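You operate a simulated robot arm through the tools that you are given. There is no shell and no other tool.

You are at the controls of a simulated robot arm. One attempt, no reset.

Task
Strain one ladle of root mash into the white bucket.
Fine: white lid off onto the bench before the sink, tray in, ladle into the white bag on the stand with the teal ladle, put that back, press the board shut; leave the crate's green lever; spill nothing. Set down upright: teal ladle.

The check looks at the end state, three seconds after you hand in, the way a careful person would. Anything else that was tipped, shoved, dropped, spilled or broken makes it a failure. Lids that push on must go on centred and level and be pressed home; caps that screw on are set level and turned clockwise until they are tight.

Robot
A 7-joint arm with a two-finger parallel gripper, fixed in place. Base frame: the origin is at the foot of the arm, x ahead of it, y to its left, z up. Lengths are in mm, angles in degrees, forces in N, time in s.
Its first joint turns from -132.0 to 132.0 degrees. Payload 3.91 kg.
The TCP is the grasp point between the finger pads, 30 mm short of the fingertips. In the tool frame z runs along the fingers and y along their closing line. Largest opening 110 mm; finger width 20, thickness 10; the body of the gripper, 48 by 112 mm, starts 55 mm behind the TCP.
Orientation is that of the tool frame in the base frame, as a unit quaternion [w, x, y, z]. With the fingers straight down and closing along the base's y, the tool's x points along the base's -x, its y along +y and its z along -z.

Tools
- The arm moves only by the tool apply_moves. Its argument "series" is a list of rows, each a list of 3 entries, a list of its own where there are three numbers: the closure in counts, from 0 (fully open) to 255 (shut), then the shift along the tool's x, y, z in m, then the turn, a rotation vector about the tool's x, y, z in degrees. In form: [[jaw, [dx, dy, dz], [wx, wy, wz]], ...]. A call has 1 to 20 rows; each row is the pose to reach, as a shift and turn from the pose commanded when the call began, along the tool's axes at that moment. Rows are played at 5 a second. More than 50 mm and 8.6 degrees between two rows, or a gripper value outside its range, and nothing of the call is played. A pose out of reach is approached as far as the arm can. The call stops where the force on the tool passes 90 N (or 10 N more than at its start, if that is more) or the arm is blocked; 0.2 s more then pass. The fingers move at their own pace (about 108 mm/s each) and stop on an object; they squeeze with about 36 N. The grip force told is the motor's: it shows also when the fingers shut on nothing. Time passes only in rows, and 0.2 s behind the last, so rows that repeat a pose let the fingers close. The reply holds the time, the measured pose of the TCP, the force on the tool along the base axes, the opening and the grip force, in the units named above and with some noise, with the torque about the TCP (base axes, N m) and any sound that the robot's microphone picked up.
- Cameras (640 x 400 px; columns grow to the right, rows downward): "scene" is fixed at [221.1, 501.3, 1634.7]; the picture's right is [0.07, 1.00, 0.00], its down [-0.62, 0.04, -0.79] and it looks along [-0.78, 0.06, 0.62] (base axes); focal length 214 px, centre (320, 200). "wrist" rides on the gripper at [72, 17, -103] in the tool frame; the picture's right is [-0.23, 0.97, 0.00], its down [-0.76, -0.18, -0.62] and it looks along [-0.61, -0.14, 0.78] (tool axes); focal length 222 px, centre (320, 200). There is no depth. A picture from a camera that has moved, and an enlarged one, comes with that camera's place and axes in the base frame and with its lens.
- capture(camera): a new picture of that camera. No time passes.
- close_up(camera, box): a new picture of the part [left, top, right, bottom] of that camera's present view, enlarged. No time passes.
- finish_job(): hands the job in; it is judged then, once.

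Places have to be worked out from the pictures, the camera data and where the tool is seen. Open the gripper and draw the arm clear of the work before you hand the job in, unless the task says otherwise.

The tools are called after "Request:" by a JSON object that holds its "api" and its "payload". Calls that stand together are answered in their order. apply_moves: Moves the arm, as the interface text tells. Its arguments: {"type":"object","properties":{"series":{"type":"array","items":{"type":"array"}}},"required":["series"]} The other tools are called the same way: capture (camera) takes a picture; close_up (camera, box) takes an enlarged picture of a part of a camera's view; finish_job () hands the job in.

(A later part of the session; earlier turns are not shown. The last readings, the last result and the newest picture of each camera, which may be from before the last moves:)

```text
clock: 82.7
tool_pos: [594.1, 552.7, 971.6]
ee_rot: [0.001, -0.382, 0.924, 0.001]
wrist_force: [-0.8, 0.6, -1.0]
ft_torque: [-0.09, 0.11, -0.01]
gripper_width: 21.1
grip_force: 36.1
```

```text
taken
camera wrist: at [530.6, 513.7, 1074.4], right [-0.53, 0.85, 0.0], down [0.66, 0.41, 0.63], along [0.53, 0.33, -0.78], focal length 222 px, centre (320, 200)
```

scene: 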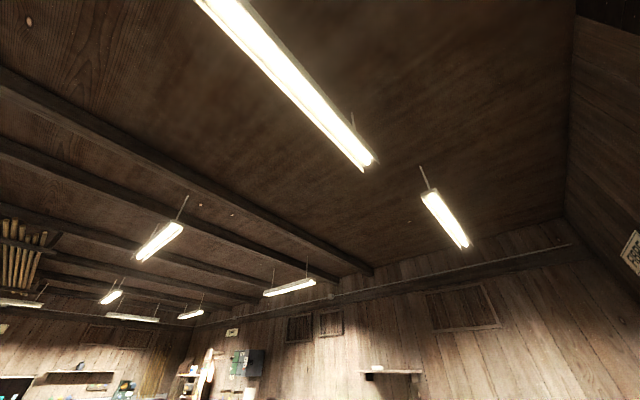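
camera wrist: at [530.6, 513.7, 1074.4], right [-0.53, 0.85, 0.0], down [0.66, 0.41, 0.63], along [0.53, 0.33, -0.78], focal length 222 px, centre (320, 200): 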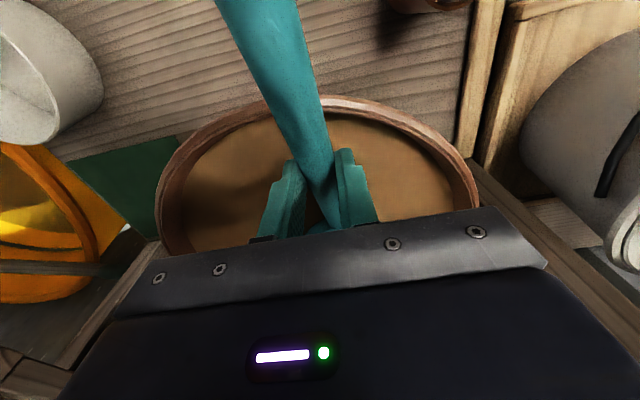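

No contact yet. Lowering further in steps, watching handle-to-rim clearance.

Request:
{"api": "apply_moves", "payload": {"series": [[255, [0, 0, 0.008], [0, 0, 0]], [255, [0, 0, 0.016], [0, 0, 0]], [255, [0, 0, 0.022], [0, 0, 0]], [255, [0, 0, 0.022], [0, 0, 0]]]}}

Request:
{"api": "capture", "payload": {"camera": "wrist"}}

Request:
{"api": "close_up", "payload": {"camera": "wrist", "box": [220, 60, 440, 240]}}

```text
clock: 83.7
tool_pos: [594.2, 552.0, 947.8]
ee_rot: [0.002, -0.382, 0.924, 0.001]
wrist_force: [0.3, 0.3, -2.0]
ft_torque: [-0.17, 0.21, 0.06]
gripper_width: 21.0
grip_force: 36.0
```

```text
taken
camera wrist: at [530.7, 514.2, 1052.3], right [-0.53, 0.85, 0.0], down [0.66, 0.41, 0.63], along [0.53, 0.33, -0.78], focal length 222 px, centre (320, 200)
```

wrist: 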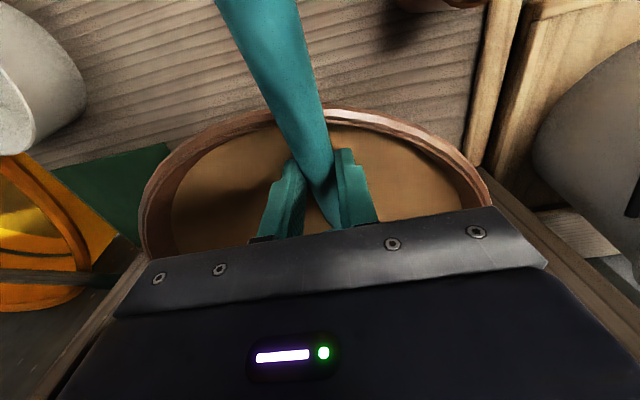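

```text
2.22 times, centred on (330, 150) of wrist
camera zoom: at [530.7, 514.2, 1052.3], right [-0.53, 0.85, 0.0], down [0.66, 0.41, 0.63], along [0.53, 0.33, -0.78], focal length 494 px, centre (298, 311)
```

zoom: 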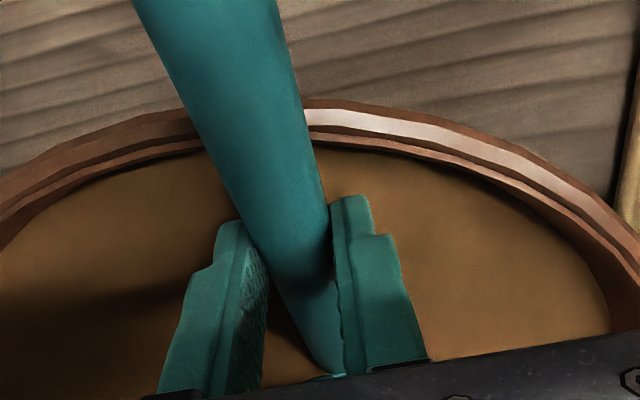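

Rim ≈ 909, mash ≈ 896, so the bowl rim is just at the surface. Moving 25 mm outward (for handle clearance) and 18 mm deeper to flood the bowl, then pausing.

Request:
{"api": "apply_moves", "payload": {"series": [[255, [-0.008, 0, 0], [0, 0, 0]], [255, [-0.016, 0, 0.002], [0, 0, 0]], [255, [-0.025, 0, 0.006], [0, 0, 0]], [255, [-0.025, 0, 0.012], [0, 0, 0]], [255, [-0.025, 0, 0.018], [0, 0, 0]], [255, [-0.025, 0, 0.018], [0, 0, 0]], [255, [-0.025, 0, 0.018], [0, 0, 0]]]}}

Request:
{"api": "close_up", "payload": {"camera": "wrist", "box": [220, 60, 440, 240]}}

```text
clock: 85.3
tool_pos: [611.5, 571.0, 932.2]
ee_rot: [0.002, -0.382, 0.924, 0.002]
wrist_force: [6.0, 3.7, 7.4]
ft_torque: [-0.61, 0.61, 0.13]
gripper_width: 21.2
grip_force: 36.0
```

```text
2.22 times, centred on (330, 150) of wrist
camera zoom: at [548.8, 532.3, 1035.7], right [-0.53, 0.85, 0.0], down [0.66, 0.41, 0.63], along [0.53, 0.33, -0.78], focal length 494 px, centre (298, 311)
```

zoom: 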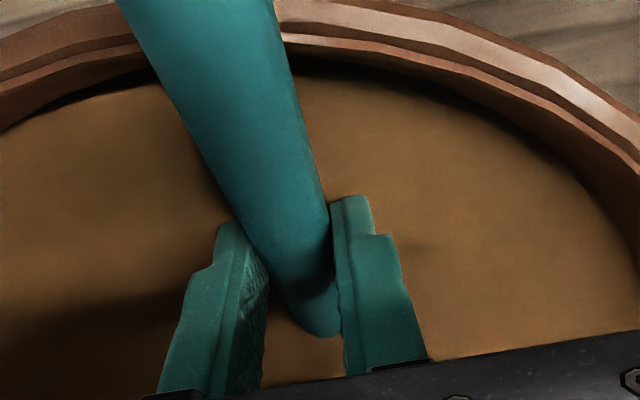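

The bowl is well submerged (the handle itself enters the mash) and the handle just kissed the near rim with ~9 N. Pausing a moment then lifting slowly, straight up and level.

Request:
{"api": "apply_moves", "payload": {"series": [[255, [0, 0, -0.003], [0, 0, 0]], [255, [0, 0, -0.004], [0, 0, 0]], [255, [0, 0, -0.004], [0, 0, 0]], [255, [0, 0, -0.01], [0, 0, 0]], [255, [0, 0, -0.016], [0, 0, 0]], [255, [0, 0, -0.022], [0, 0, 0]], [255, [0, 0, -0.028], [0, 0, 0]], [255, [0, 0, -0.034], [0, 0, 0]], [255, [0, 0, -0.042], [0, 0, 0]], [255, [0, 0, -0.05], [0, 0, 0]], [255, [0, 0, -0.06], [0, 0, 0]], [255, [0, 0, -0.07], [0, 0, 0]], [255, [0, 0, -0.07], [0, 0, 0]], [255, [0, 0, -0.07], [0, 0, 0]]]}}

Request:
{"api": "capture", "payload": {"camera": "wrist"}}

```text
clock: 88.3
tool_pos: [610.8, 570.4, 1001.5]
ee_rot: [0.002, -0.382, 0.924, 0.001]
wrist_force: [0.4, 1.1, -3.5]
ft_torque: [-0.26, 0.29, 0.0]
gripper_width: 20.7
grip_force: 35.6
```

```text
taken
camera wrist: at [547.4, 531.5, 1105.5], right [-0.53, 0.85, 0.0], down [0.66, 0.41, 0.63], along [0.53, 0.33, -0.78], focal length 222 px, centre (320, 200)
```

wrist: 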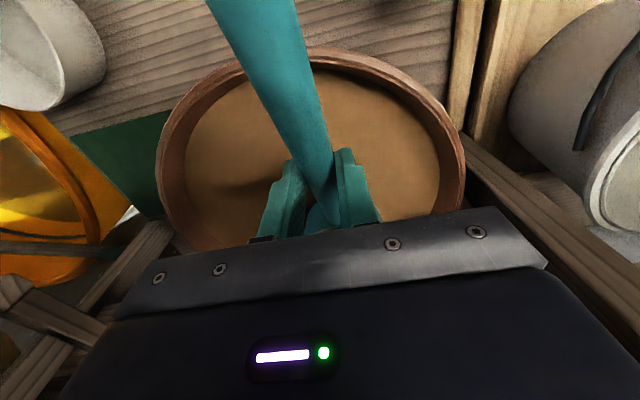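

Weight and torque rose (about 1.5–2 N of mash in the bowl). The rim contact seems to have pitched the ladle nose-down ~3°, so I'll level it over the pot, let it settle, and rise 45 mm.

Request:
{"api": "apply_moves", "payload": {"series": [[255, [0, 0, 0], [0, -1, 0]], [255, [0, 0, 0], [0, -2, 0]], [255, [0, 0, 0], [0, -3, 0]], [255, [0, 0, 0], [0, -3, 0]], [255, [0, 0, 0], [0, -3, 0]], [255, [0, 0, 0], [0, -3, 0]], [255, [0, 0, 0], [0, -3, 0]], [255, [0, 0, -0.006], [0, -3, 0]], [255, [0, 0, -0.016], [0, -3, 0]], [255, [0, 0, -0.028], [0, -3, 0]], [255, [0, 0, -0.038], [0, -3, 0]], [255, [0, 0, -0.045], [0, -3, 0]], [255, [0, 0, -0.045], [0, -3, 0]]]}}

Request:
{"api": "capture", "payload": {"camera": "wrist"}}

```text
clock: 91.1
tool_pos: [610.8, 569.9, 1046.3]
ee_rot: [0.026, -0.382, 0.924, 0.011]
wrist_force: [-0.1, -0.9, -3.7]
ft_torque: [-0.28, 0.28, 0.01]
gripper_width: 21.0
grip_force: 36.1
```

```text
taken
camera wrist: at [544.3, 527.6, 1145.3], right [-0.53, 0.85, 0.01], down [0.64, 0.39, 0.66], along [0.56, 0.36, -0.75], focal length 222 px, centre (320, 200)
```

wrist: 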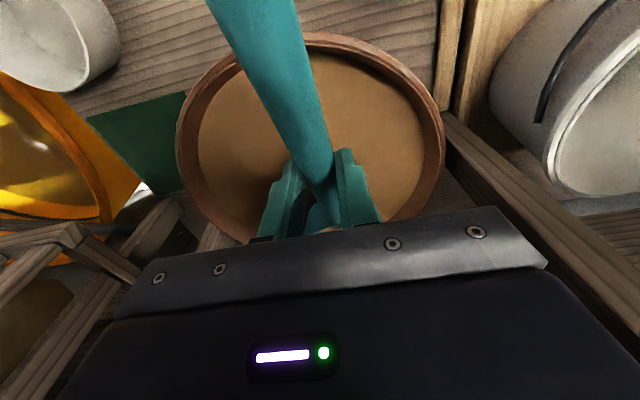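

Steady. Retreating 155 mm toward the robot, then rising level to z≈1335, smoothly.

Request:
{"api": "apply_moves", "payload": {"series": [[255, [0.006, 0, -0.0003], [0, 0, 0]], [255, [0.02, 0, -0.001], [0, 0, 0]], [255, [0.04, 0, -0.0021], [0, 0, 0]], [255, [0.065, 0, -0.0034], [0, 0, 0]], [255, [0.09, 0, -0.0047], [0, 0, 0]], [255, [0.115, 0, -0.006], [0, 0, 0]], [255, [0.135, 0, -0.0071], [0, 0, 0]], [255, [0.149, 0, -0.0078], [0, 0, 0]], [255, [0.155, 0, -0.0081], [0, 0, 0]], [255, [0.155, 0, -0.012], [0, 0, 0]], [255, [0.155, 0, -0.022], [0, 0, 0]], [255, [0.156, 0, -0.037], [0, 0, 0]], [255, [0.157, 0, -0.057], [0, 0, 0]], [255, [0.158, 0, -0.08], [0, 0, 0]], [255, [0.16, 0, -0.105], [0, 0, 0]], [255, [0.161, 0, -0.13], [0, 0, 0]], [255, [0.162, 0, -0.152], [0, 0, 0]], [255, [0.163, 0, -0.168], [0, 0, 0]], [255, [0.163, 0, -0.175], [0, 0, 0]], [255, [0.163, 0, -0.175], [0, 0, 0]]]}}

Request:
{"api": "capture", "payload": {"camera": "wrist"}}

```text
clock: 95.3
tool_pos: [489.2, 448.0, 1211.4]
ee_rot: [0.026, -0.382, 0.924, 0.011]
wrist_force: [-0.1, 0.7, -3.9]
ft_torque: [-0.26, 0.26, 0.0]
gripper_width: 21.2
grip_force: 35.9
```

```text
taken
camera wrist: at [422.6, 405.2, 1310.8], right [-0.53, 0.85, 0.01], down [0.64, 0.39, 0.66], along [0.56, 0.36, -0.75], focal length 222 px, centre (320, 200)
```

wrist: 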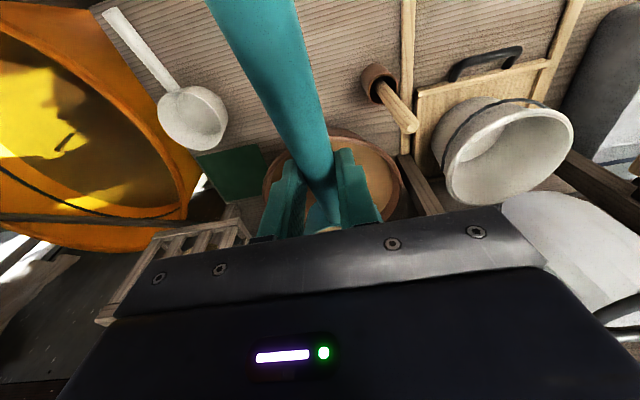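

Still level and full, nothing dropped. Rising to z≈1336 and translating toward the bag in front of the stand.

Request:
{"api": "apply_moves", "payload": {"series": [[255, [-0.0003, 0, -0.006], [0, 0, 0]], [255, [-0.001, 0, -0.02], [0, 0, 0]], [255, [-0.0023, 0, -0.044], [0, 0, 0]], [255, [-0.0037, 0, -0.07], [0, 0, 0]], [255, [-0.005, 0, -0.096], [0, 0, 0]], [255, [-0.006, 0.006, -0.115], [0, 0, 0]], [255, [-0.0065, 0.02, -0.1248], [0, 0, 0]], [255, [-0.0065, 0.042, -0.1248], [0, 0, 0]], [255, [-0.0065, 0.068, -0.1248], [0, 0, 0]], [255, [-0.0065, 0.096, -0.1248], [0, 0, 0]], [255, [-0.0065, 0.124, -0.1248], [0, 0, 0]], [255, [-0.0065, 0.152, -0.1248], [0, 0, 0]], [255, [-0.0065, 0.18, -0.1248], [0, 0, 0]], [255, [-0.0065, 0.208, -0.1248], [0, 0, 0]], [255, [-0.0065, 0.234, -0.1248], [0, 0, 0]], [255, [-0.0065, 0.256, -0.1248], [0, 0, 0]], [255, [-0.0065, 0.271, -0.1248], [0, 0, 0]], [255, [-0.0065, 0.279, -0.1248], [0, 0, 0]], [255, [-0.0065, 0.279, -0.1248], [0, 0, 0]]]}}

Request:
{"api": "capture", "payload": {"camera": "wrist"}}

```text
clock: 99.3
tool_pos: [291.6, 645.3, 1334.7]
ee_rot: [0.026, -0.382, 0.924, 0.011]
wrist_force: [0.6, -0.3, -3.1]
ft_torque: [-0.26, 0.25, 0.0]
gripper_width: 21.1
grip_force: 36.7
```

```text
taken
camera wrist: at [224.4, 602.4, 1435.1], right [-0.53, 0.85, 0.01], down [0.64, 0.39, 0.66], along [0.56, 0.36, -0.75], focal length 222 px, centre (320, 200)
```

wrist: 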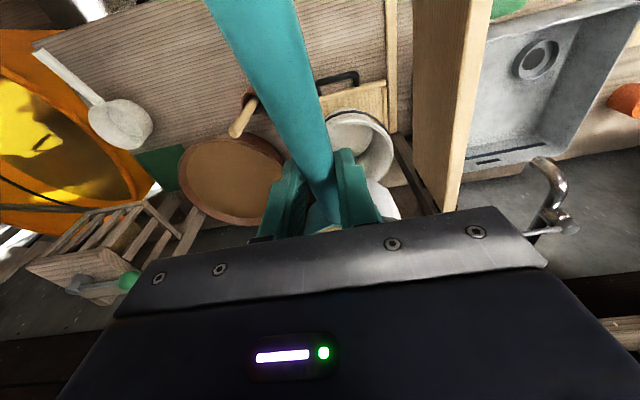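

Bowl should now be at (s≈792, n≈250), rim z≈1283. Moving it over the ring while yawing the handle to point along −y.

Request:
{"api": "apply_moves", "payload": {"series": [[255, [-0.0057, -0.0032, 0.0001], [-0.1, 0, -2.0]], [255, [-0.0202, -0.0114, 0.0004], [-0.37, 0, -7.0]], [255, [-0.0389, -0.022, 0.0008], [-0.71, 0, -13.5]], [255, [-0.0575, -0.0325, 0.0012], [-1.05, 0, -20.0]], [255, [-0.0763, -0.0432, 0.0016], [-1.39, 0, -26.5]], [255, [-0.0949, -0.0537, 0.0021], [-1.72, 0, -33.0]], [255, [-0.1123, -0.0636, 0.0024], [-2.04, 0, -39.0]], [255, [-0.1238, -0.0701, 0.0027], [-2.25, 0, -43.0]], [255, [-0.1295, -0.0733, 0.0028], [-2.35, 0, -44.9]], [255, [-0.1295, -0.0733, 0.0028], [-2.35, 0, -44.9]]]}}

Request:
{"api": "capture", "payload": {"camera": "wrist"}}

```text
clock: 101.5
tool_pos: [434.0, 685.2, 1340.7]
ee_rot: [0.02, -0.706, 0.707, 0.019]
wrist_force: [0.3, 0.2, -4.2]
ft_torque: [-0.38, -0.02, -0.01]
gripper_width: 21.0
grip_force: 36.2
```

```text
taken
camera wrist: at [418.3, 608.3, 1440.5], right [-0.97, 0.23, 0.01], down [0.18, 0.73, 0.66], along [0.14, 0.65, -0.75], focal length 222 px, centre (320, 200)
```

wrist: 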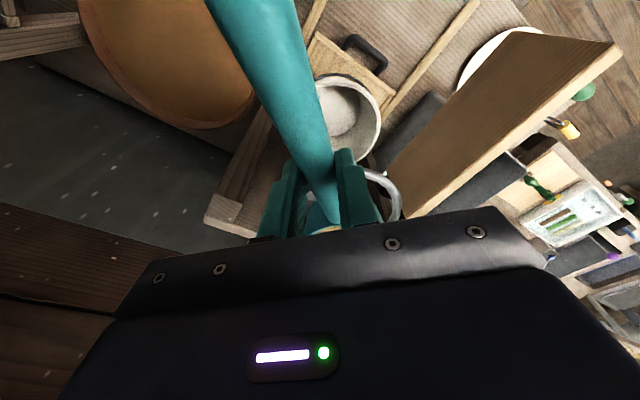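

Part of the ring is visible beside the fingers. Enlarging to check the bowl's placement over it.

Request:
{"api": "close_up", "payload": {"camera": "wrist", "box": [230, 120, 430, 245]}}

```text
3.20 times, centred on (330, 182) of wrist
camera zoom: at [418.3, 608.3, 1440.5], right [-0.97, 0.23, 0.01], down [0.18, 0.73, 0.66], along [0.14, 0.65, -0.75], focal length 711 px, centre (288, 256)
```

zoom: 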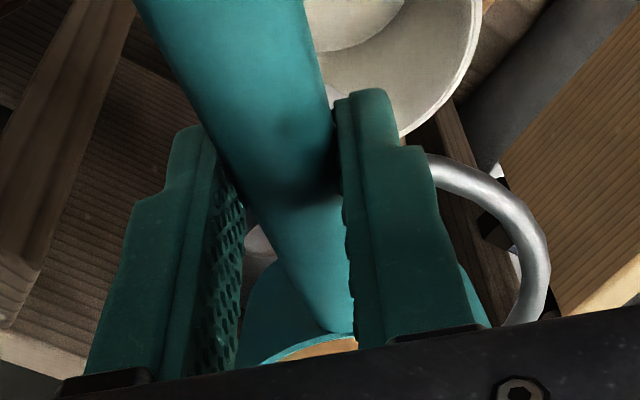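

The bowl sits over the ring (ring centre ≈ (426, 820)), with its rim near z≈1302 and bottom ~20 mm above the ring. Beginning the pour: rolling about the handle axis with the bowl centre held over the ring.

Request:
{"api": "apply_moves", "payload": {"series": [[255, [-0.00045, 0.00475, 0.00094], [6.99, 0, -0.37]], [255, [-0.00087, 0.00943, 0.00245], [13.98, 0, -0.73]], [255, [-0.00127, 0.01398, 0.00453], [20.97, 0, -1.1]], [255, [-0.00163, 0.0183, 0.00715], [27.96, 0, -1.46]], [255, [-0.00196, 0.0224, 0.0103], [34.95, 0, -1.83]], [255, [-0.00228, 0.0261, 0.0139], [41.94, 0, -2.2]], [255, [-0.00256, 0.0294, 0.018], [48.93, 0, -2.56]], [255, [-0.00283, 0.0323, 0.0224], [55.92, 0, -2.93]], [255, [-0.00283, 0.0323, 0.0224], [55.92, 0, -2.93]]]}}

Request:
{"api": "capture", "payload": {"camera": "wrist"}}

```text
clock: 103.5
tool_pos: [401.9, 688.4, 1318.9]
ee_rot: [-0.349, 0.632, -0.616, 0.316]
wrist_force: [0.4, 0.6, -1.8]
ft_torque: [-0.14, 0.1, 0.01]
gripper_width: 21.0
grip_force: 35.8
```

```text
taken
camera wrist: at [310.8, 611.3, 1360.2], right [-0.55, 0.23, -0.8], down [-0.45, 0.73, 0.52], along [0.7, 0.65, -0.3], focal length 222 px, centre (320, 200)
```

wrist: 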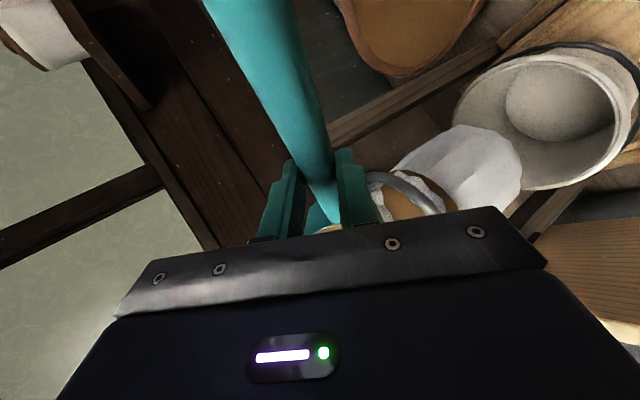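

The force dropped back to the empty-ladle value and brown mash is visible in the bag. Enlarging.

Request:
{"api": "close_up", "payload": {"camera": "wrist", "box": [230, 110, 640, 260]}}

```text
1.56 times, centred on (435, 185) of wrist
camera zoom: at [310.8, 611.3, 1360.2], right [-0.55, 0.23, -0.8], down [-0.45, 0.73, 0.52], along [0.7, 0.65, -0.3], focal length 347 px, centre (140, 223)
```

zoom: 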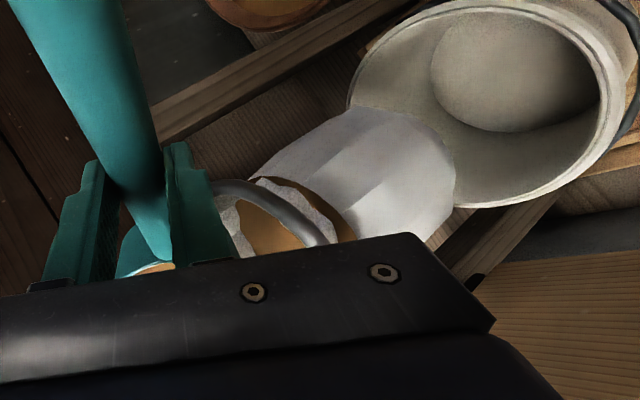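

Most of it has gone into the bag. Continuing the roll to 112° to empty the bowl completely, then pausing.

Request:
{"api": "apply_moves", "payload": {"series": [[255, [0, 0.006, 0.0008], [7.99, 0, -0.42]], [255, [0, 0.0119, 0.0023], [15.98, 0, -0.84]], [255, [0, 0.0177, 0.0046], [23.97, 0, -1.26]], [255, [0.0005, 0.0229, 0.0075], [31.96, 0, -1.67]], [255, [0.0005, 0.0274, 0.0107], [39.94, 0, -2.09]], [255, [0.001, 0.0313, 0.0144], [47.93, 0, -2.51]], [255, [0.001, 0.0346, 0.0187], [55.92, 0, -2.93]], [255, [0.001, 0.0346, 0.0187], [55.92, 0, -2.93]], [255, [0.001, 0.0346, 0.0187], [55.92, 0, -2.93]], [255, [0.001, 0.0346, 0.0187], [55.92, 0, -2.93]], [255, [0.001, 0.0346, 0.0187], [55.92, 0, -2.93]]]}}

Request:
{"api": "capture", "payload": {"camera": "wrist"}}

```text
clock: 105.9
tool_pos: [399.0, 689.1, 1280.9]
ee_rot: [0.597, -0.409, 0.38, -0.576]
wrist_force: [0.0, -0.5, -1.2]
ft_torque: [-0.17, 0.13, -0.03]
gripper_width: 21.1
grip_force: 36.2
```

```text
taken
camera wrist: at [314.1, 613.0, 1226.6], right [0.36, 0.23, -0.91], down [-0.68, 0.73, -0.08], along [0.64, 0.65, 0.41], focal length 222 px, centre (320, 200)
```

wrist: 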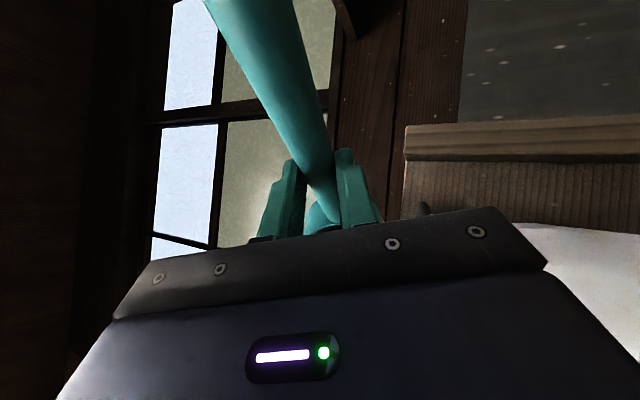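

Bowl emptied. Rolling back to level along the reverse path.

Request:
{"api": "apply_moves", "payload": {"series": [[255, [0, -0.0055, 0.0004], [-7.99, 0, 0.42]], [255, [0, -0.0107, 0.0015], [-15.98, 0, 0.84]], [255, [0, -0.0159, 0.0034], [-23.97, 0, 1.26]], [255, [-0.0005, -0.0213, 0.0062], [-31.96, 0, 1.67]], [255, [-0.0005, -0.0264, 0.0097], [-39.94, 0, 2.09]], [255, [-0.001, -0.0309, 0.0137], [-47.93, 0, 2.51]], [255, [-0.001, -0.0349, 0.0182], [-55.92, 0, 2.93]], [255, [-0.001, -0.0349, 0.0182], [-55.92, 0, 2.93]]]}}

Request:
{"api": "capture", "payload": {"camera": "wrist"}}

Request:
{"api": "apply_moves", "payload": {"series": [[255, [0.0004, -0.0053, 0], [-6.99, 0, 0.37]], [255, [0.0008, -0.0105, 0.0005], [-13.98, 0, 0.73]], [255, [0.0012, -0.0155, 0.0016], [-20.97, 0, 1.1]], [255, [0.0016, -0.0203, 0.0032], [-27.96, 0, 1.46]], [255, [0.002, -0.0249, 0.0053], [-34.95, 0, 1.83]], [255, [0.0023, -0.0291, 0.008], [-41.94, 0, 2.2]], [255, [0.0026, -0.0331, 0.011], [-48.93, 0, 2.56]], [255, [0.0028, -0.0365, 0.0144], [-55.92, 0, 2.93]], [255, [0.0028, -0.0365, 0.0144], [-55.92, 0, 2.93]]]}}

Request:
{"api": "capture", "payload": {"camera": "wrist"}}

```text
clock: 107.7
tool_pos: [403.8, 692.2, 1318.1]
ee_rot: [-0.349, 0.631, -0.616, 0.316]
wrist_force: [-0.2, 0.3, -2.1]
ft_torque: [-0.19, 0.1, 0.02]
gripper_width: 20.9
grip_force: 35.5
```

```text
taken
camera wrist: at [311.4, 614.3, 1360.9], right [-0.55, 0.23, -0.8], down [-0.45, 0.73, 0.52], along [0.7, 0.65, -0.3], focal length 222 px, centre (320, 200)
```

wrist: 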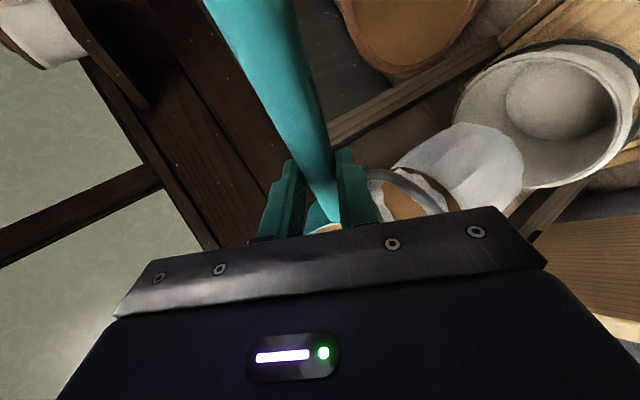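

```text
clock: 109.7
tool_pos: [435.8, 688.0, 1341.6]
ee_rot: [0.019, -0.706, 0.708, 0.018]
wrist_force: [0.2, 0.3, -2.6]
ft_torque: [-0.19, 0.02, 0.02]
gripper_width: 20.9
grip_force: 35.3
```

```text
taken
camera wrist: at [419.1, 611.4, 1440.7], right [-0.97, 0.23, 0.01], down [0.18, 0.73, 0.66], along [0.14, 0.65, -0.75], focal length 222 px, centre (320, 200)
```

wrist: 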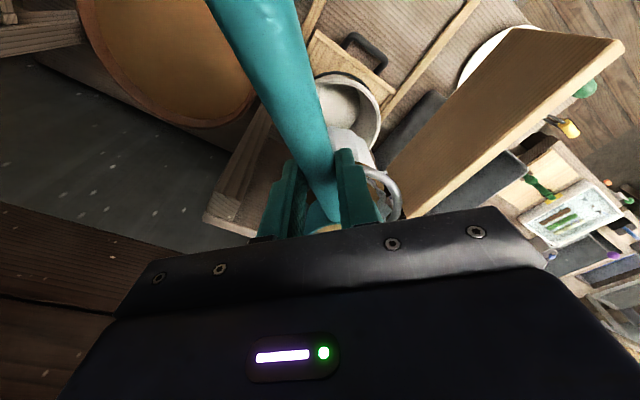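

The bag's white cloth is visible differently now; checking closely, including whether the bowl still holds mash.

Request:
{"api": "close_up", "payload": {"camera": "wrist", "box": [230, 100, 430, 245]}}

```text
2.76 times, centred on (330, 172) of wrist
camera zoom: at [419.1, 611.4, 1440.7], right [-0.97, 0.23, 0.01], down [0.18, 0.73, 0.66], along [0.14, 0.65, -0.75], focal length 613 px, centre (292, 276)
```

zoom: 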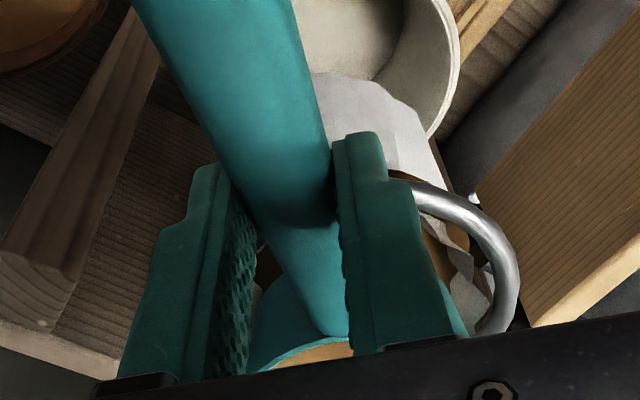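

The bag has filled and bulges; the ladle's weight is back to empty. Retreating the ladle along the reverse path, away from the stand.

Request:
{"api": "apply_moves", "payload": {"series": [[255, [0.0005, 0, -0.01], [0, 0, 0]], [255, [0.006, 0.018, -0.012], [0.3, 0, 5.6]], [255, [0.012, 0.038, -0.013], [0.65, 0, 12.5]], [255, [0.019, 0.06, -0.013], [1.0, 0, 20]], [255, [0.026, 0.084, -0.0135], [1.4, 0, 27.5]], [255, [0.032, 0.107, -0.014], [1.8, 0, 34.5]], [255, [0.038, 0.128, -0.014], [2.1, 0, 40.5]], [255, [0.0426, 0.1442, -0.0142], [2.35, 0, 44.9]], [255, [0.0426, 0.1442, -0.0142], [2.35, 0, 44.9]]]}}

Request:
{"api": "capture", "payload": {"camera": "wrist"}}

Request:
{"api": "close_up", "payload": {"camera": "wrist", "box": [300, 80, 460, 220]}}

```text
clock: 111.7
tool_pos: [291.9, 646.3, 1353.2]
ee_rot: [0.026, -0.382, 0.924, 0.011]
wrist_force: [-0.1, -1.0, -1.2]
ft_torque: [-0.13, 0.11, -0.02]
gripper_width: 20.8
grip_force: 35.6
```

```text
taken
camera wrist: at [224.8, 604.1, 1452.6], right [-0.53, 0.85, 0.01], down [0.64, 0.39, 0.66], along [0.56, 0.36, -0.75], focal length 222 px, centre (320, 200)
```

wrist: 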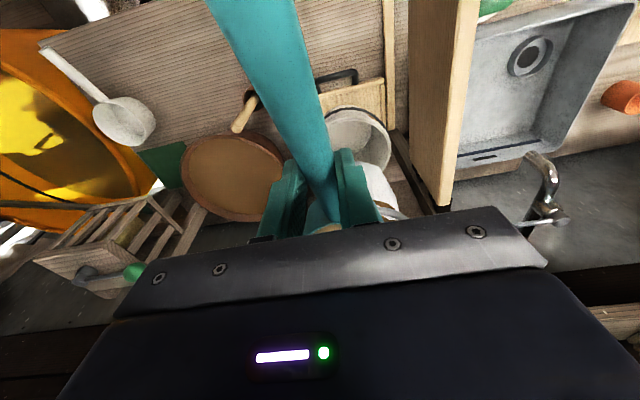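

```text
2.86 times, centred on (380, 150) of wrist
camera zoom: at [224.8, 604.1, 1452.6], right [-0.53, 0.85, 0.01], down [0.64, 0.39, 0.66], along [0.56, 0.36, -0.75], focal length 635 px, centre (149, 343)
```

zoom: 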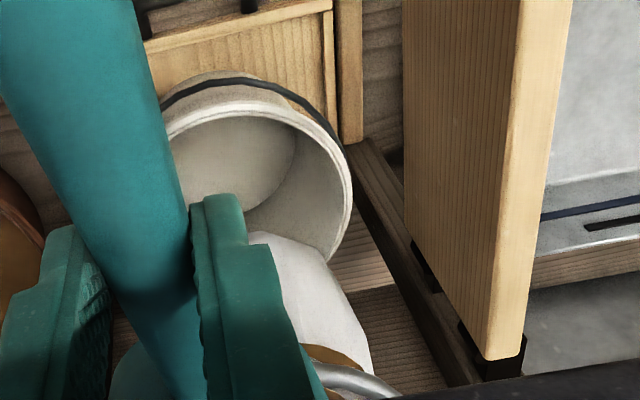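

No drips visible. Moving back over the ladle's resting place with the matching yaw.

Request:
{"api": "apply_moves", "payload": {"series": [[255, [0.0075, -0.034, 0.014], [-0.37, 0, -7.0]], [255, [0.015, -0.068, 0.028], [-0.73, 0, -14.1]], [255, [0.0226, -0.101, 0.042], [-1.1, 0, -21.1]], [255, [0.0301, -0.135, 0.056], [-1.47, 0, -28.2]], [255, [0.0377, -0.169, 0.07], [-1.83, 0, -35.2]], [255, [0.0452, -0.203, 0.084], [-2.2, 0, -42.3]], [255, [0.0527, -0.236, 0.098], [-2.57, 0, -49.3]], [255, [0.0603, -0.27, 0.112], [-2.93, 0, -56.3]], [255, [0.0678, -0.304, 0.126], [-3.3, 0, -63.4]], [255, [0.0753, -0.338, 0.14], [-3.67, 0, -70.4]], [255, [0.0829, -0.372, 0.154], [-4.03, 0, -77.5]], [255, [0.0904, -0.4054, 0.1675], [-4.4, 0, -84.5]], [255, [0.0904, -0.4054, 0.1675], [-4.4, 0, -84.5]]]}}

Request:
{"api": "capture", "payload": {"camera": "wrist"}}

```text
clock: 114.5
tool_pos: [519.5, 302.5, 1180.6]
ee_rot: [-0.013, 0.905, -0.425, -0.023]
wrist_force: [-1.1, 0.3, -1.1]
ft_torque: [-0.14, -0.13, -0.03]
gripper_width: 21.1
grip_force: 36.4
```

```text
taken
camera wrist: at [556.0, 232.4, 1281.0], right [-0.89, -0.45, 0.01], down [-0.33, 0.67, 0.66], along [-0.3, 0.59, -0.75], focal length 222 px, centre (320, 200)
```

wrist: 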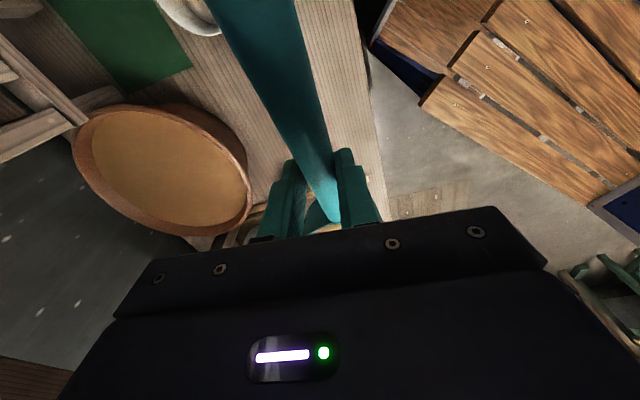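

Request:
{"api": "close_up", "payload": {"camera": "wrist", "box": [250, 140, 390, 240]}}

```text
4.00 times, centred on (320, 190) of wrist
camera zoom: at [556.0, 232.4, 1281.0], right [-0.89, -0.45, 0.01], down [-0.33, 0.67, 0.66], along [-0.3, 0.59, -0.75], focal length 888 px, centre (320, 240)
```

zoom: 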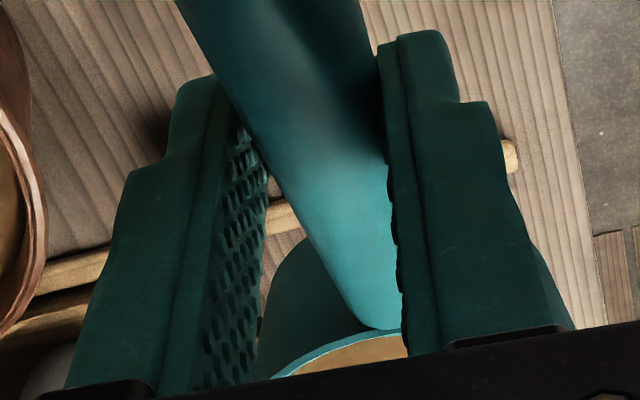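

The bowl reads empty by weight; only a film remains. Lowering the ladle to its place.

Request:
{"api": "apply_moves", "payload": {"series": [[255, [0.002, -0.001, 0.02], [0, 0, 0]], [255, [0.0042, -0.001, 0.055], [0, 0, 0]], [255, [0.006, -0.001, 0.09], [0, 0, 0]], [255, [0.0078, -0.001, 0.125], [0, 0, 0]], [255, [0.0097, -0.001, 0.16], [0, 0, 0]], [255, [0.0115, -0.001, 0.195], [0, 0, 0]], [255, [0.0134, -0.001, 0.23], [0, 0, 0]], [255, [0.0147, -0.001, 0.255], [0, 0, 0]], [255, [0.0155, -0.001, 0.271], [0, 0, 0]], [255, [0.0157, -0.001, 0.275], [0, 0, 0]], [255, [0.0157, -0.001, 0.275], [0, 0, 0]]]}}

Request:
{"api": "capture", "payload": {"camera": "wrist"}}

```text
clock: 116.9
tool_pos: [522.8, 302.3, 905.1]
ee_rot: [-0.013, 0.904, -0.426, -0.023]
wrist_force: [0.3, -0.4, -1.3]
ft_torque: [-0.08, -0.1, -0.01]
gripper_width: 21.0
grip_force: 35.7
```

```text
taken
camera wrist: at [559.1, 231.1, 1004.5], right [-0.9, -0.45, 0.01], down [-0.33, 0.67, 0.66], along [-0.3, 0.59, -0.75], focal length 222 px, centre (320, 200)
```

wrist: 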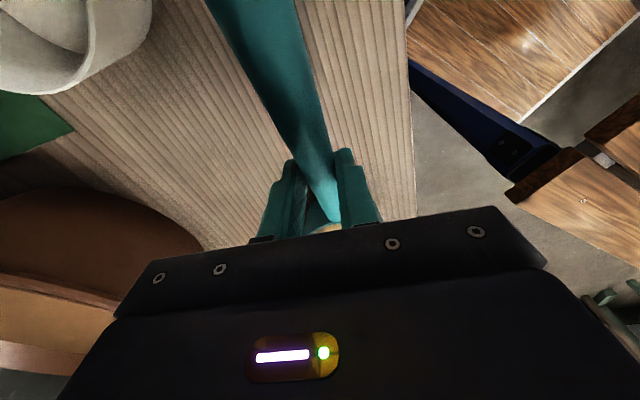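

Same place as before. Lowering the last 8 mm in 1–2 mm steps.

Request:
{"api": "apply_moves", "payload": {"series": [[255, [0.0001, 0, 0.002], [0, 0, 0]], [255, [0.0002, 0, 0.004], [0, 0, 0]], [255, [0.0003, 0, 0.006], [0, 0, 0]]]}}

Request:
{"api": "apply_moves", "payload": {"series": [[255, [0, 0, 0.001], [0, 0, 0]], [255, [0, 0, 0.002], [0, 0, 0]]]}}

```text
clock: 117.7
tool_pos: [522.4, 302.2, 899.8]
ee_rot: [-0.012, 0.904, -0.427, -0.024]
wrist_force: [1.7, -2.0, 5.7]
ft_torque: [0.58, 0.47, -0.04]
gripper_width: 21.1
grip_force: 36.4
```

```text
clock: 118.3
tool_pos: [523.9, 302.0, 897.2]
ee_rot: [-0.012, 0.905, -0.425, -0.023]
wrist_force: [2.8, -4.4, 12.7]
ft_torque: [0.56, 0.49, 0.05]
gripper_width: 21.0
grip_force: 36.5
```

Contact made and the height matches the original. Relieving and releasing gently.

Request:
{"api": "apply_moves", "payload": {"series": [[255, [0, 0, -0.001], [0, 0, 0]], [245, [0, 0, -0.001], [0, 0, 0]], [225, [0, 0, -0.001], [0, 0, 0]], [190, [0, 0, -0.001], [0, 0, 0]], [120, [0, 0, -0.001], [0, 0, 0]], [0, [0, 0, -0.001], [0, 0, 0]], [0, [-0.0005, 0, -0.04], [0, 0, 0]], [0, [-0.003, 0, -0.08], [0, 0, 0]], [0, [-0.006, 0, -0.12], [0, 0, 0]], [0, [-0.009, 0, -0.16], [0, 0, 0]], [0, [-0.011, 0, -0.2], [0, 0, 0]]]}}

Request:
{"api": "capture", "payload": {"camera": "wrist"}}

Request:
{"api": "close_up", "payload": {"camera": "wrist", "box": [240, 0, 420, 240]}}

```text
clock: 120.7
tool_pos: [524.2, 303.4, 1094.6]
ee_rot: [-0.012, 0.905, -0.425, -0.023]
wrist_force: [-0.1, -0.2, -0.8]
ft_torque: [-0.01, 0.01, 0.0]
gripper_width: 110.1
grip_force: 0.1
```

```text
taken
camera wrist: at [560.8, 232.7, 1194.6], right [-0.9, -0.45, 0.01], down [-0.33, 0.67, 0.66], along [-0.3, 0.59, -0.75], focal length 222 px, centre (320, 200)
```

wrist: 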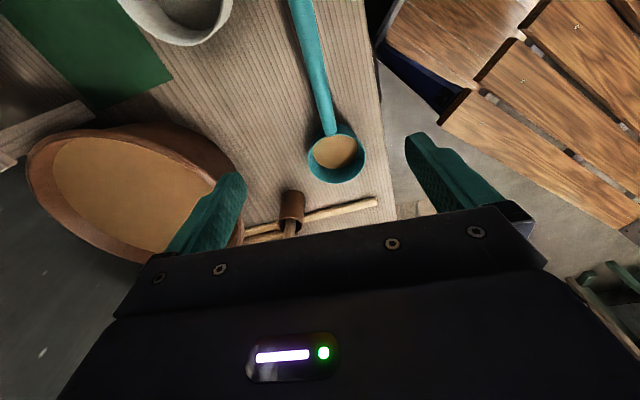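

```text
1.67 times, centred on (330, 120) of wrist
camera zoom: at [560.8, 232.7, 1194.6], right [-0.9, -0.45, 0.01], down [-0.33, 0.67, 0.66], along [-0.3, 0.59, -0.75], focal length 370 px, centre (303, 333)
```

zoom: 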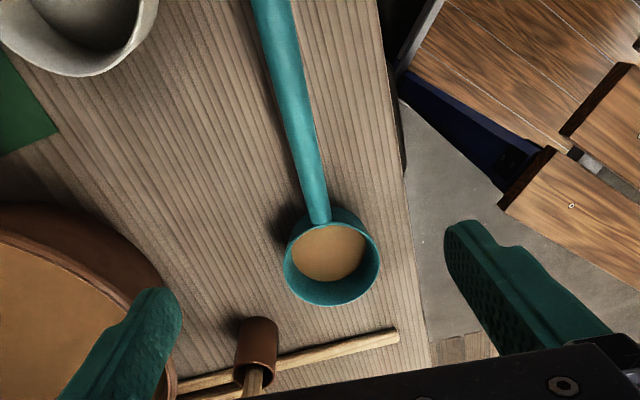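

The ladle stands upright in its original spot with only a thin film at the bottom. Now moving to look at the door's outer side and its green handle.

Request:
{"api": "apply_moves", "payload": {"series": [[0, [-0.0397, 0.0039, -0.011], [0.18, 0.09, 7.2]], [0, [-0.0795, 0.0078, -0.022], [0.37, 0.19, 14.4]], [0, [-0.1192, 0.0117, -0.033], [0.55, 0.28, 21.6]], [0, [-0.159, 0.0156, -0.044], [0.73, 0.38, 28.8]], [0, [-0.1987, 0.0194, -0.055], [0.92, 0.47, 36.0]], [0, [-0.2384, 0.0233, -0.066], [1.1, 0.57, 43.2]], [0, [-0.2782, 0.0272, -0.077], [1.28, 0.66, 50.4]], [0, [-0.3179, 0.0311, -0.088], [1.47, 0.76, 57.6]], [0, [-0.3577, 0.035, -0.099], [1.65, 0.85, 64.8]], [0, [-0.3974, 0.0389, -0.11], [1.83, 0.94, 72.0]], [0, [-0.4371, 0.0428, -0.121], [2.02, 1.04, 79.2]], [0, [-0.4769, 0.0467, -0.132], [2.2, 1.13, 86.4]], [0, [-0.5166, 0.0506, -0.143], [2.38, 1.23, 93.6]], [0, [-0.5563, 0.0544, -0.154], [2.57, 1.32, 100.8]], [0, [-0.5961, 0.0583, -0.165], [2.75, 1.42, 108.0]], [0, [-0.6358, 0.0622, -0.176], [2.93, 1.51, 115.2]], [0, [-0.6756, 0.0661, -0.187], [3.12, 1.61, 122.4]], [0, [-0.7153, 0.07, -0.198], [3.3, 1.7, 129.6]], [0, [-0.7153, 0.07, -0.198], [3.3, 1.7, 129.6]]]}}

Request:
{"api": "capture", "payload": {"camera": "wrist"}}

```text
clock: 124.7
tool_pos: [18.9, 801.8, 1331.8]
ee_rot: [0.0, 0.0, 1.0, -0.001]
wrist_force: [0.4, -1.7, 0.4]
ft_torque: [0.03, 0.0, 0.02]
gripper_width: 110.1
grip_force: 0.0
```

```text
taken
camera wrist: at [-52.8, 818.5, 1435.3], right [0.23, 0.97, 0.0], down [0.76, -0.18, 0.62], along [0.61, -0.14, -0.78], focal length 222 px, centre (320, 200)
```

wrist: 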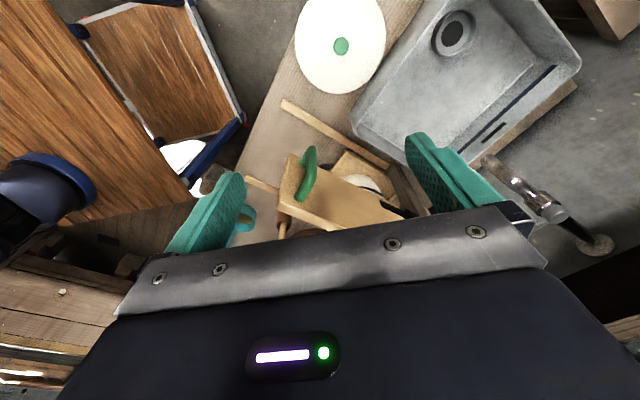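

Request:
{"api": "close_up", "payload": {"camera": "wrist", "box": [230, 90, 450, 240]}}

Request:
{"api": "close_up", "payload": {"camera": "wrist", "box": [260, 0, 440, 120]}}

```text
2.67 times, centred on (340, 165) of wrist
camera zoom: at [-52.8, 818.5, 1435.3], right [0.23, 0.97, 0.0], down [0.76, -0.18, 0.62], along [0.61, -0.14, -0.78], focal length 592 px, centre (267, 293)
```

zoom: 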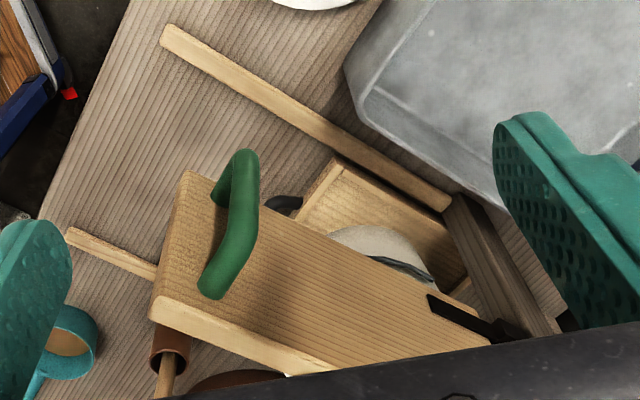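

```text
3.33 times, centred on (350, 60) of wrist
camera zoom: at [-52.8, 818.5, 1435.3], right [0.23, 0.97, 0.0], down [0.76, -0.18, 0.62], along [0.61, -0.14, -0.78], focal length 740 px, centre (220, 667)
```

zoom: 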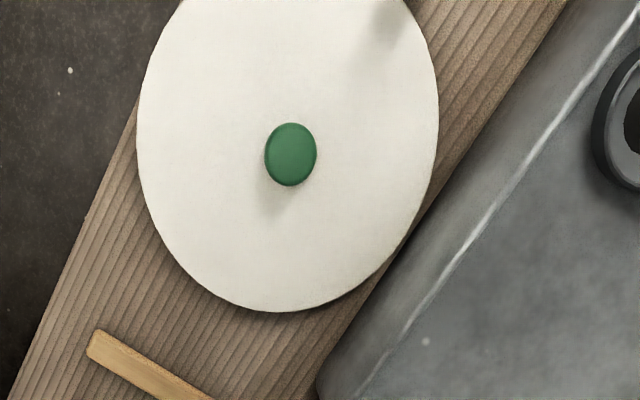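

Lid and scene look fine. The door is ~17 mm thick (n 394–411), with the handle near its free end (s≈625). Because the bag ring overhangs the closed position, I'll first push the face inward from outside with vertical fingers, then finish from the front. Closing the fingers and moving beside the outer face.

Request:
{"api": "apply_moves", "payload": {"series": [[255, [-0.022, 0.001, 0], [0, 0, -7.5]], [255, [-0.045, 0.002, 0], [0, 0, -15]], [255, [-0.068, 0.003, 0], [0, 0, -22.5]], [255, [-0.09, 0.004, 0.01], [0, 0, -30]], [255, [-0.113, 0.005, 0.03], [0, 0, -37.5]], [255, [-0.136, 0.005, 0.06], [0, 0, -45]], [255, [-0.136, 0.005, 0.1], [0, 0, -45]], [255, [-0.136, 0.005, 0.14], [0, 0, -45]], [255, [-0.136, 0.005, 0.17], [0, 0, -45]], [255, [-0.136, 0.005, 0.185], [0, 0, -45]], [255, [-0.136, 0.005, 0.185], [0, 0, -45]]]}}

Request:
{"api": "capture", "payload": {"camera": "wrist"}}

```text
clock: 127.1
tool_pos: [156.1, 806.1, 1148.2]
ee_rot: [0.001, -0.382, 0.924, 0.0]
wrist_force: [0.3, -0.1, 0.1]
ft_torque: [0.0, -0.02, -0.04]
gripper_width: 0.0
grip_force: 35.7
```

```text
taken
camera wrist: at [92.3, 766.4, 1251.5], right [-0.53, 0.85, 0.0], down [0.66, 0.41, 0.62], along [0.53, 0.33, -0.78], focal length 222 px, centre (320, 200)
```

wrist: 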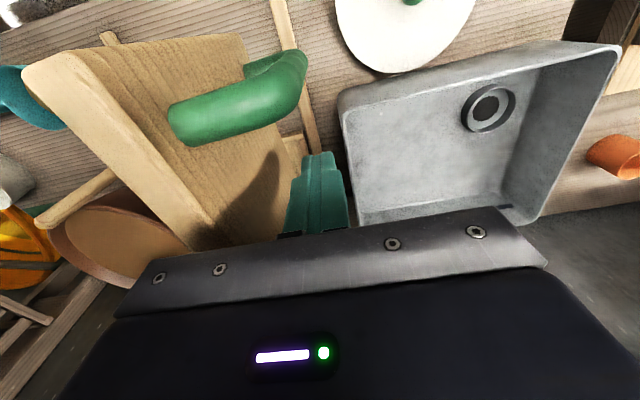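

Clear view: the fingers are beyond the handle, beside the outer face. Pushing the door along its arc slowly to about 50°.

Request:
{"api": "apply_moves", "payload": {"series": [[255, [0, -0.02, 0], [0, 0, 0]], [255, [0, -0.033, 0], [0, 0, 0]], [255, [0, -0.042, 0], [0, 0, 0]], [255, [0, -0.056, 0], [0, 0, 0]], [255, [0, -0.0736, 0], [0, 0, 0]], [255, [-0.0026, -0.0908, 0], [0, 0, 0]], [255, [-0.0062, -0.108, 0], [0, 0, 0]], [255, [-0.0118, -0.1245, 0], [0, 0, 0]], [255, [-0.0184, -0.1407, 0], [0, 0, 0]], [255, [-0.0268, -0.156, 0], [0, 0, 0]], [255, [-0.0361, -0.1709, 0], [0, 0, 0]], [255, [-0.047, -0.1845, 0], [0, 0, 0]], [255, [-0.0587, -0.1976, 0], [0, 0, 0]]]}}

Request:
{"api": "capture", "payload": {"camera": "wrist"}}

```text
clock: 129.9
tool_pos: [337.0, 707.0, 1147.2]
ee_rot: [0.001, -0.383, 0.924, 0.0]
wrist_force: [-0.5, -0.3, 0.1]
ft_torque: [0.04, -0.02, 0.02]
gripper_width: 0.0
grip_force: 36.3
```

```text
taken
camera wrist: at [273.2, 667.8, 1251.2], right [-0.53, 0.85, 0.0], down [0.66, 0.41, 0.62], along [0.53, 0.33, -0.78], focal length 222 px, centre (320, 200)
```

wrist: 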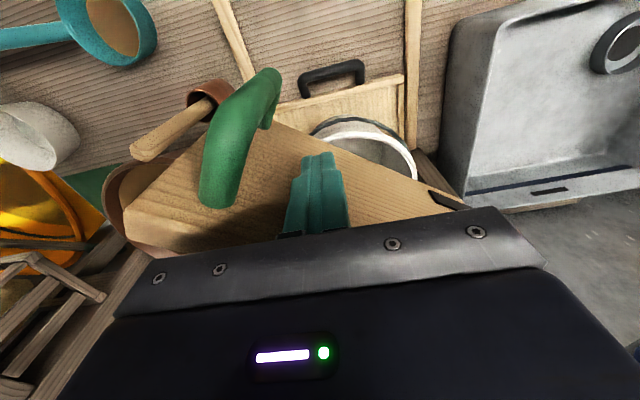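

The door swings freely and is at about 50°. Backing off and re-orienting the tool to point horizontally at the door (so it will pass under the ring) for the final press.

Request:
{"api": "apply_moves", "payload": {"series": [[255, [0.03, 0, 0], [0, 0, 0]], [255, [0.07, 0, 0], [0, 0, 0]], [255, [0.11, 0, -0.02], [0, 0, 0]], [255, [0.13, 0, -0.04], [4.6, -4.6, -4.6]], [255, [0.13, 0, -0.05], [9.2, -9.2, -9.2]], [255, [0.13, 0, -0.05], [13.9, -13.9, -13.9]], [255, [0.13, 0, -0.05], [18.5, -18.5, -18.5]], [255, [0.13, 0, -0.05], [23.1, -23.1, -23.1]], [255, [0.13, 0, -0.05], [27.7, -27.7, -27.7]], [255, [0.13, 0, -0.05], [32.3, -32.3, -32.3]], [255, [0.13, 0, -0.05], [37, -37, -37]], [255, [0.13, 0, -0.05], [41.6, -41.6, -41.6]], [255, [0.13, 0, -0.05], [46.2, -46.2, -46.2]], [255, [0.13, 0, -0.05], [50.8, -50.8, -50.8]], [255, [0.13, 0, -0.05], [55.4, -55.4, -55.4]], [255, [0.13, 0, -0.05], [60.1, -60.1, -60.1]], [255, [0.13, 0, -0.05], [64.7, -64.7, -64.7]], [255, [0.13, 0, -0.05], [69.3, -69.3, -69.3]], [255, [0.13, 0, -0.05], [69.3, -69.3, -69.3]]]}}

Request:
{"api": "capture", "payload": {"camera": "wrist"}}

```text
clock: 133.9
tool_pos: [244.3, 615.1, 1197.9]
ee_rot: [0.655, -0.652, 0.271, -0.271]
wrist_force: [0.1, -0.1, 0.2]
ft_torque: [-0.01, 0.0, -0.02]
gripper_width: 0.0
grip_force: 35.8
```

```text
taken
camera wrist: at [221.7, 490.9, 1180.3], right [-0.16, 0.16, -0.97], down [-0.98, 0.1, 0.18], along [0.12, 0.98, 0.14], focal length 222 px, centre (320, 200)
```

wrist: 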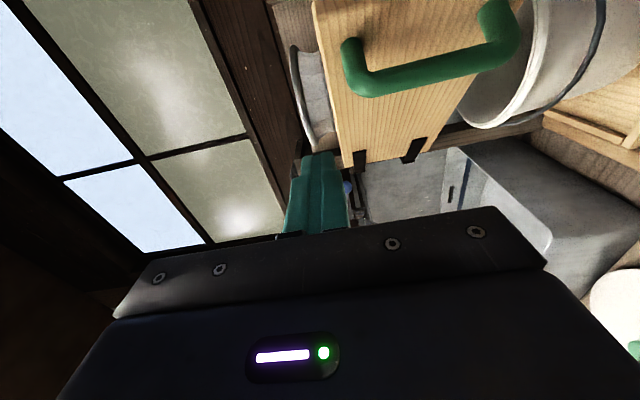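

Reached. I can see the door front, handle, and the bag behind. Lowering to z≈1110 and approaching the door face between handle and hinge.

Request:
{"api": "apply_moves", "payload": {"series": [[255, [-0.003, 0.03, 0], [0, 0, 0]], [255, [-0.006, 0.06, 0], [0, 0, 0]], [255, [-0.009, 0.088, 0], [0, 0, 0]], [255, [-0.009, 0.088, 0.03], [0, 0, 0]], [255, [-0.009, 0.088, 0.06], [0, 0, 0]], [255, [-0.009, 0.088, 0.09], [0, 0, 0]], [255, [-0.009, 0.088, 0.105], [0, 0, 0]]]}}

Request:
{"api": "capture", "payload": {"camera": "wrist"}}

```text
clock: 135.5
tool_pos: [310.2, 695.0, 1109.0]
ee_rot: [0.653, -0.653, 0.27, -0.271]
wrist_force: [-0.1, 0.6, -0.5]
ft_torque: [-0.01, 0.01, -0.01]
gripper_width: 0.0
grip_force: 35.9
```

```text
taken
camera wrist: at [289.1, 571.2, 1092.2], right [-0.16, 0.16, -0.97], down [-0.98, 0.1, 0.18], along [0.12, 0.98, 0.14], focal length 222 px, centre (320, 200)
```

wrist: 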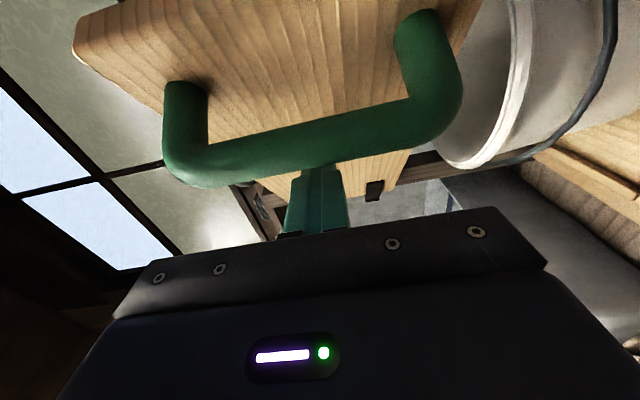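

The fingertips are past the handle bar, clear of it. Pushing the door on along its arc to about 70°, watching the force as the bag is met.

Request:
{"api": "apply_moves", "payload": {"series": [[255, [0.0, 0, 0.01], [0, 0, 0]], [255, [0.001, 0, 0.019], [0, 0, 0]], [255, [0.006, 0, 0.025], [0, 0, 0]], [255, [0.011, 0, 0.031], [0, 0, 0]], [255, [0.0155, 0, 0.0375], [0, 0, 0]], [255, [0.02, 0, 0.044], [0, 0, 0]], [255, [0.024, 0, 0.051], [0, 0, 0]], [255, [0.028, 0, 0.058], [0, 0, 0]], [255, [0.031, 0, 0.065], [0, 0, 0]], [255, [0.034, 0, 0.072], [0, 0, 0]]]}}

Request:
{"api": "capture", "payload": {"camera": "wrist"}}

```text
clock: 137.7
tool_pos: [386.5, 721.7, 1109.6]
ee_rot: [0.654, -0.652, 0.271, -0.271]
wrist_force: [-0.1, 0.3, -0.3]
ft_torque: [0.0, -0.04, 0.02]
gripper_width: 0.0
grip_force: 36.2
```

```text
taken
camera wrist: at [364.4, 598.1, 1092.7], right [-0.16, 0.16, -0.97], down [-0.98, 0.1, 0.18], along [0.12, 0.98, 0.14], focal length 222 px, centre (320, 200)
```

wrist: 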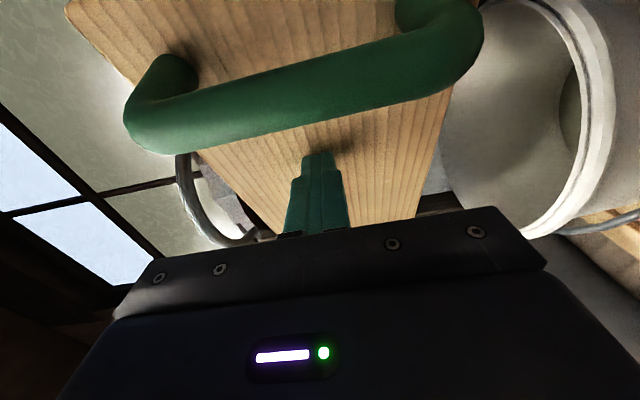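

Still free. Continuing toward shut in finer steps.

Request:
{"api": "apply_moves", "payload": {"series": [[255, [0.002, 0, 0.007], [0, 0, 0]], [255, [0.004, 0, 0.014], [0, 0, 0]], [255, [0.006, 0, 0.0215], [0, 0, 0]], [255, [0.008, 0, 0.029], [0, 0, 0]], [255, [0.0095, 0, 0.0365], [0, 0, 0]], [255, [0.011, 0, 0.0446], [0, 0, 0]]]}}

Request:
{"api": "capture", "payload": {"camera": "wrist"}}

```text
clock: 139.1
tool_pos: [425.6, 745.0, 1108.9]
ee_rot: [0.653, -0.653, 0.27, -0.272]
wrist_force: [0.8, 0.1, 0.3]
ft_torque: [0.02, 0.02, 0.03]
gripper_width: 0.2
grip_force: 35.7
```

```text
taken
camera wrist: at [404.0, 621.9, 1092.8], right [-0.16, 0.16, -0.97], down [-0.98, 0.1, 0.18], along [0.13, 0.98, 0.14], focal length 222 px, centre (320, 200)
```

wrist: 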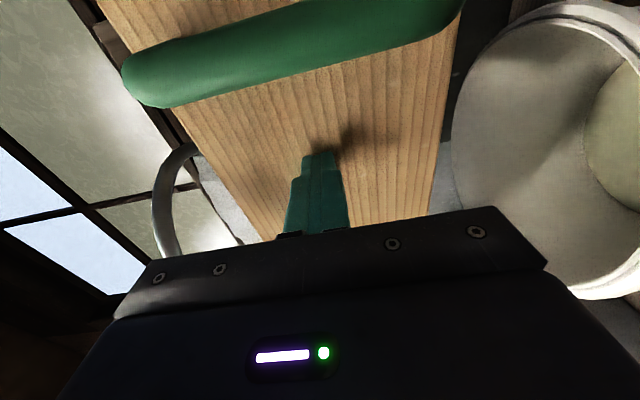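

No resistance yet. Continuing to press inward.

Request:
{"api": "apply_moves", "payload": {"series": [[255, [0.001, 0, 0.006], [0, 0, 0]], [255, [0.001, 0, 0.012], [0, 0, 0]], [255, [0.001, 0, 0.018], [0, 0, 0]], [255, [0.001, 0, 0.024], [0, 0, 0]], [255, [0.001, 0, 0.03], [0, 0, 0]]]}}

Request:
{"api": "capture", "payload": {"camera": "wrist"}}

```text
clock: 140.2
tool_pos: [440.5, 758.2, 1110.0]
ee_rot: [-0.653, 0.654, -0.271, 0.27]
wrist_force: [-21.9, -56.0, 14.3]
ft_torque: [0.36, -0.26, -0.54]
gripper_width: 0.3
grip_force: 35.9
stopped in row 5: the force on the tool passed its limit at 109 N (the readings are from after the stop); the commanded pose is now the measured one
```

```text
taken
camera wrist: at [418.9, 635.2, 1092.9], right [-0.16, 0.16, -0.97], down [-0.98, 0.1, 0.18], along [0.12, 0.98, 0.14], focal length 222 px, centre (320, 200)
```

wrist: 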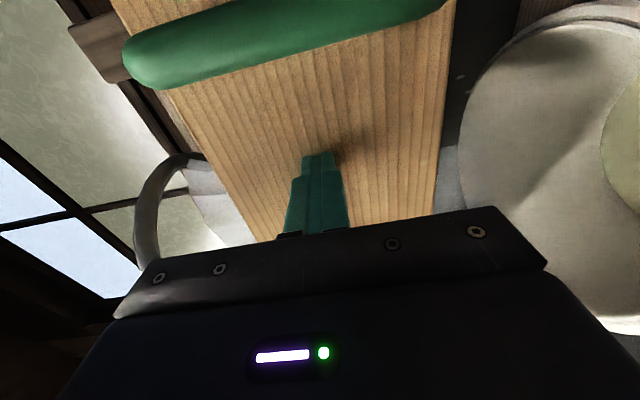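

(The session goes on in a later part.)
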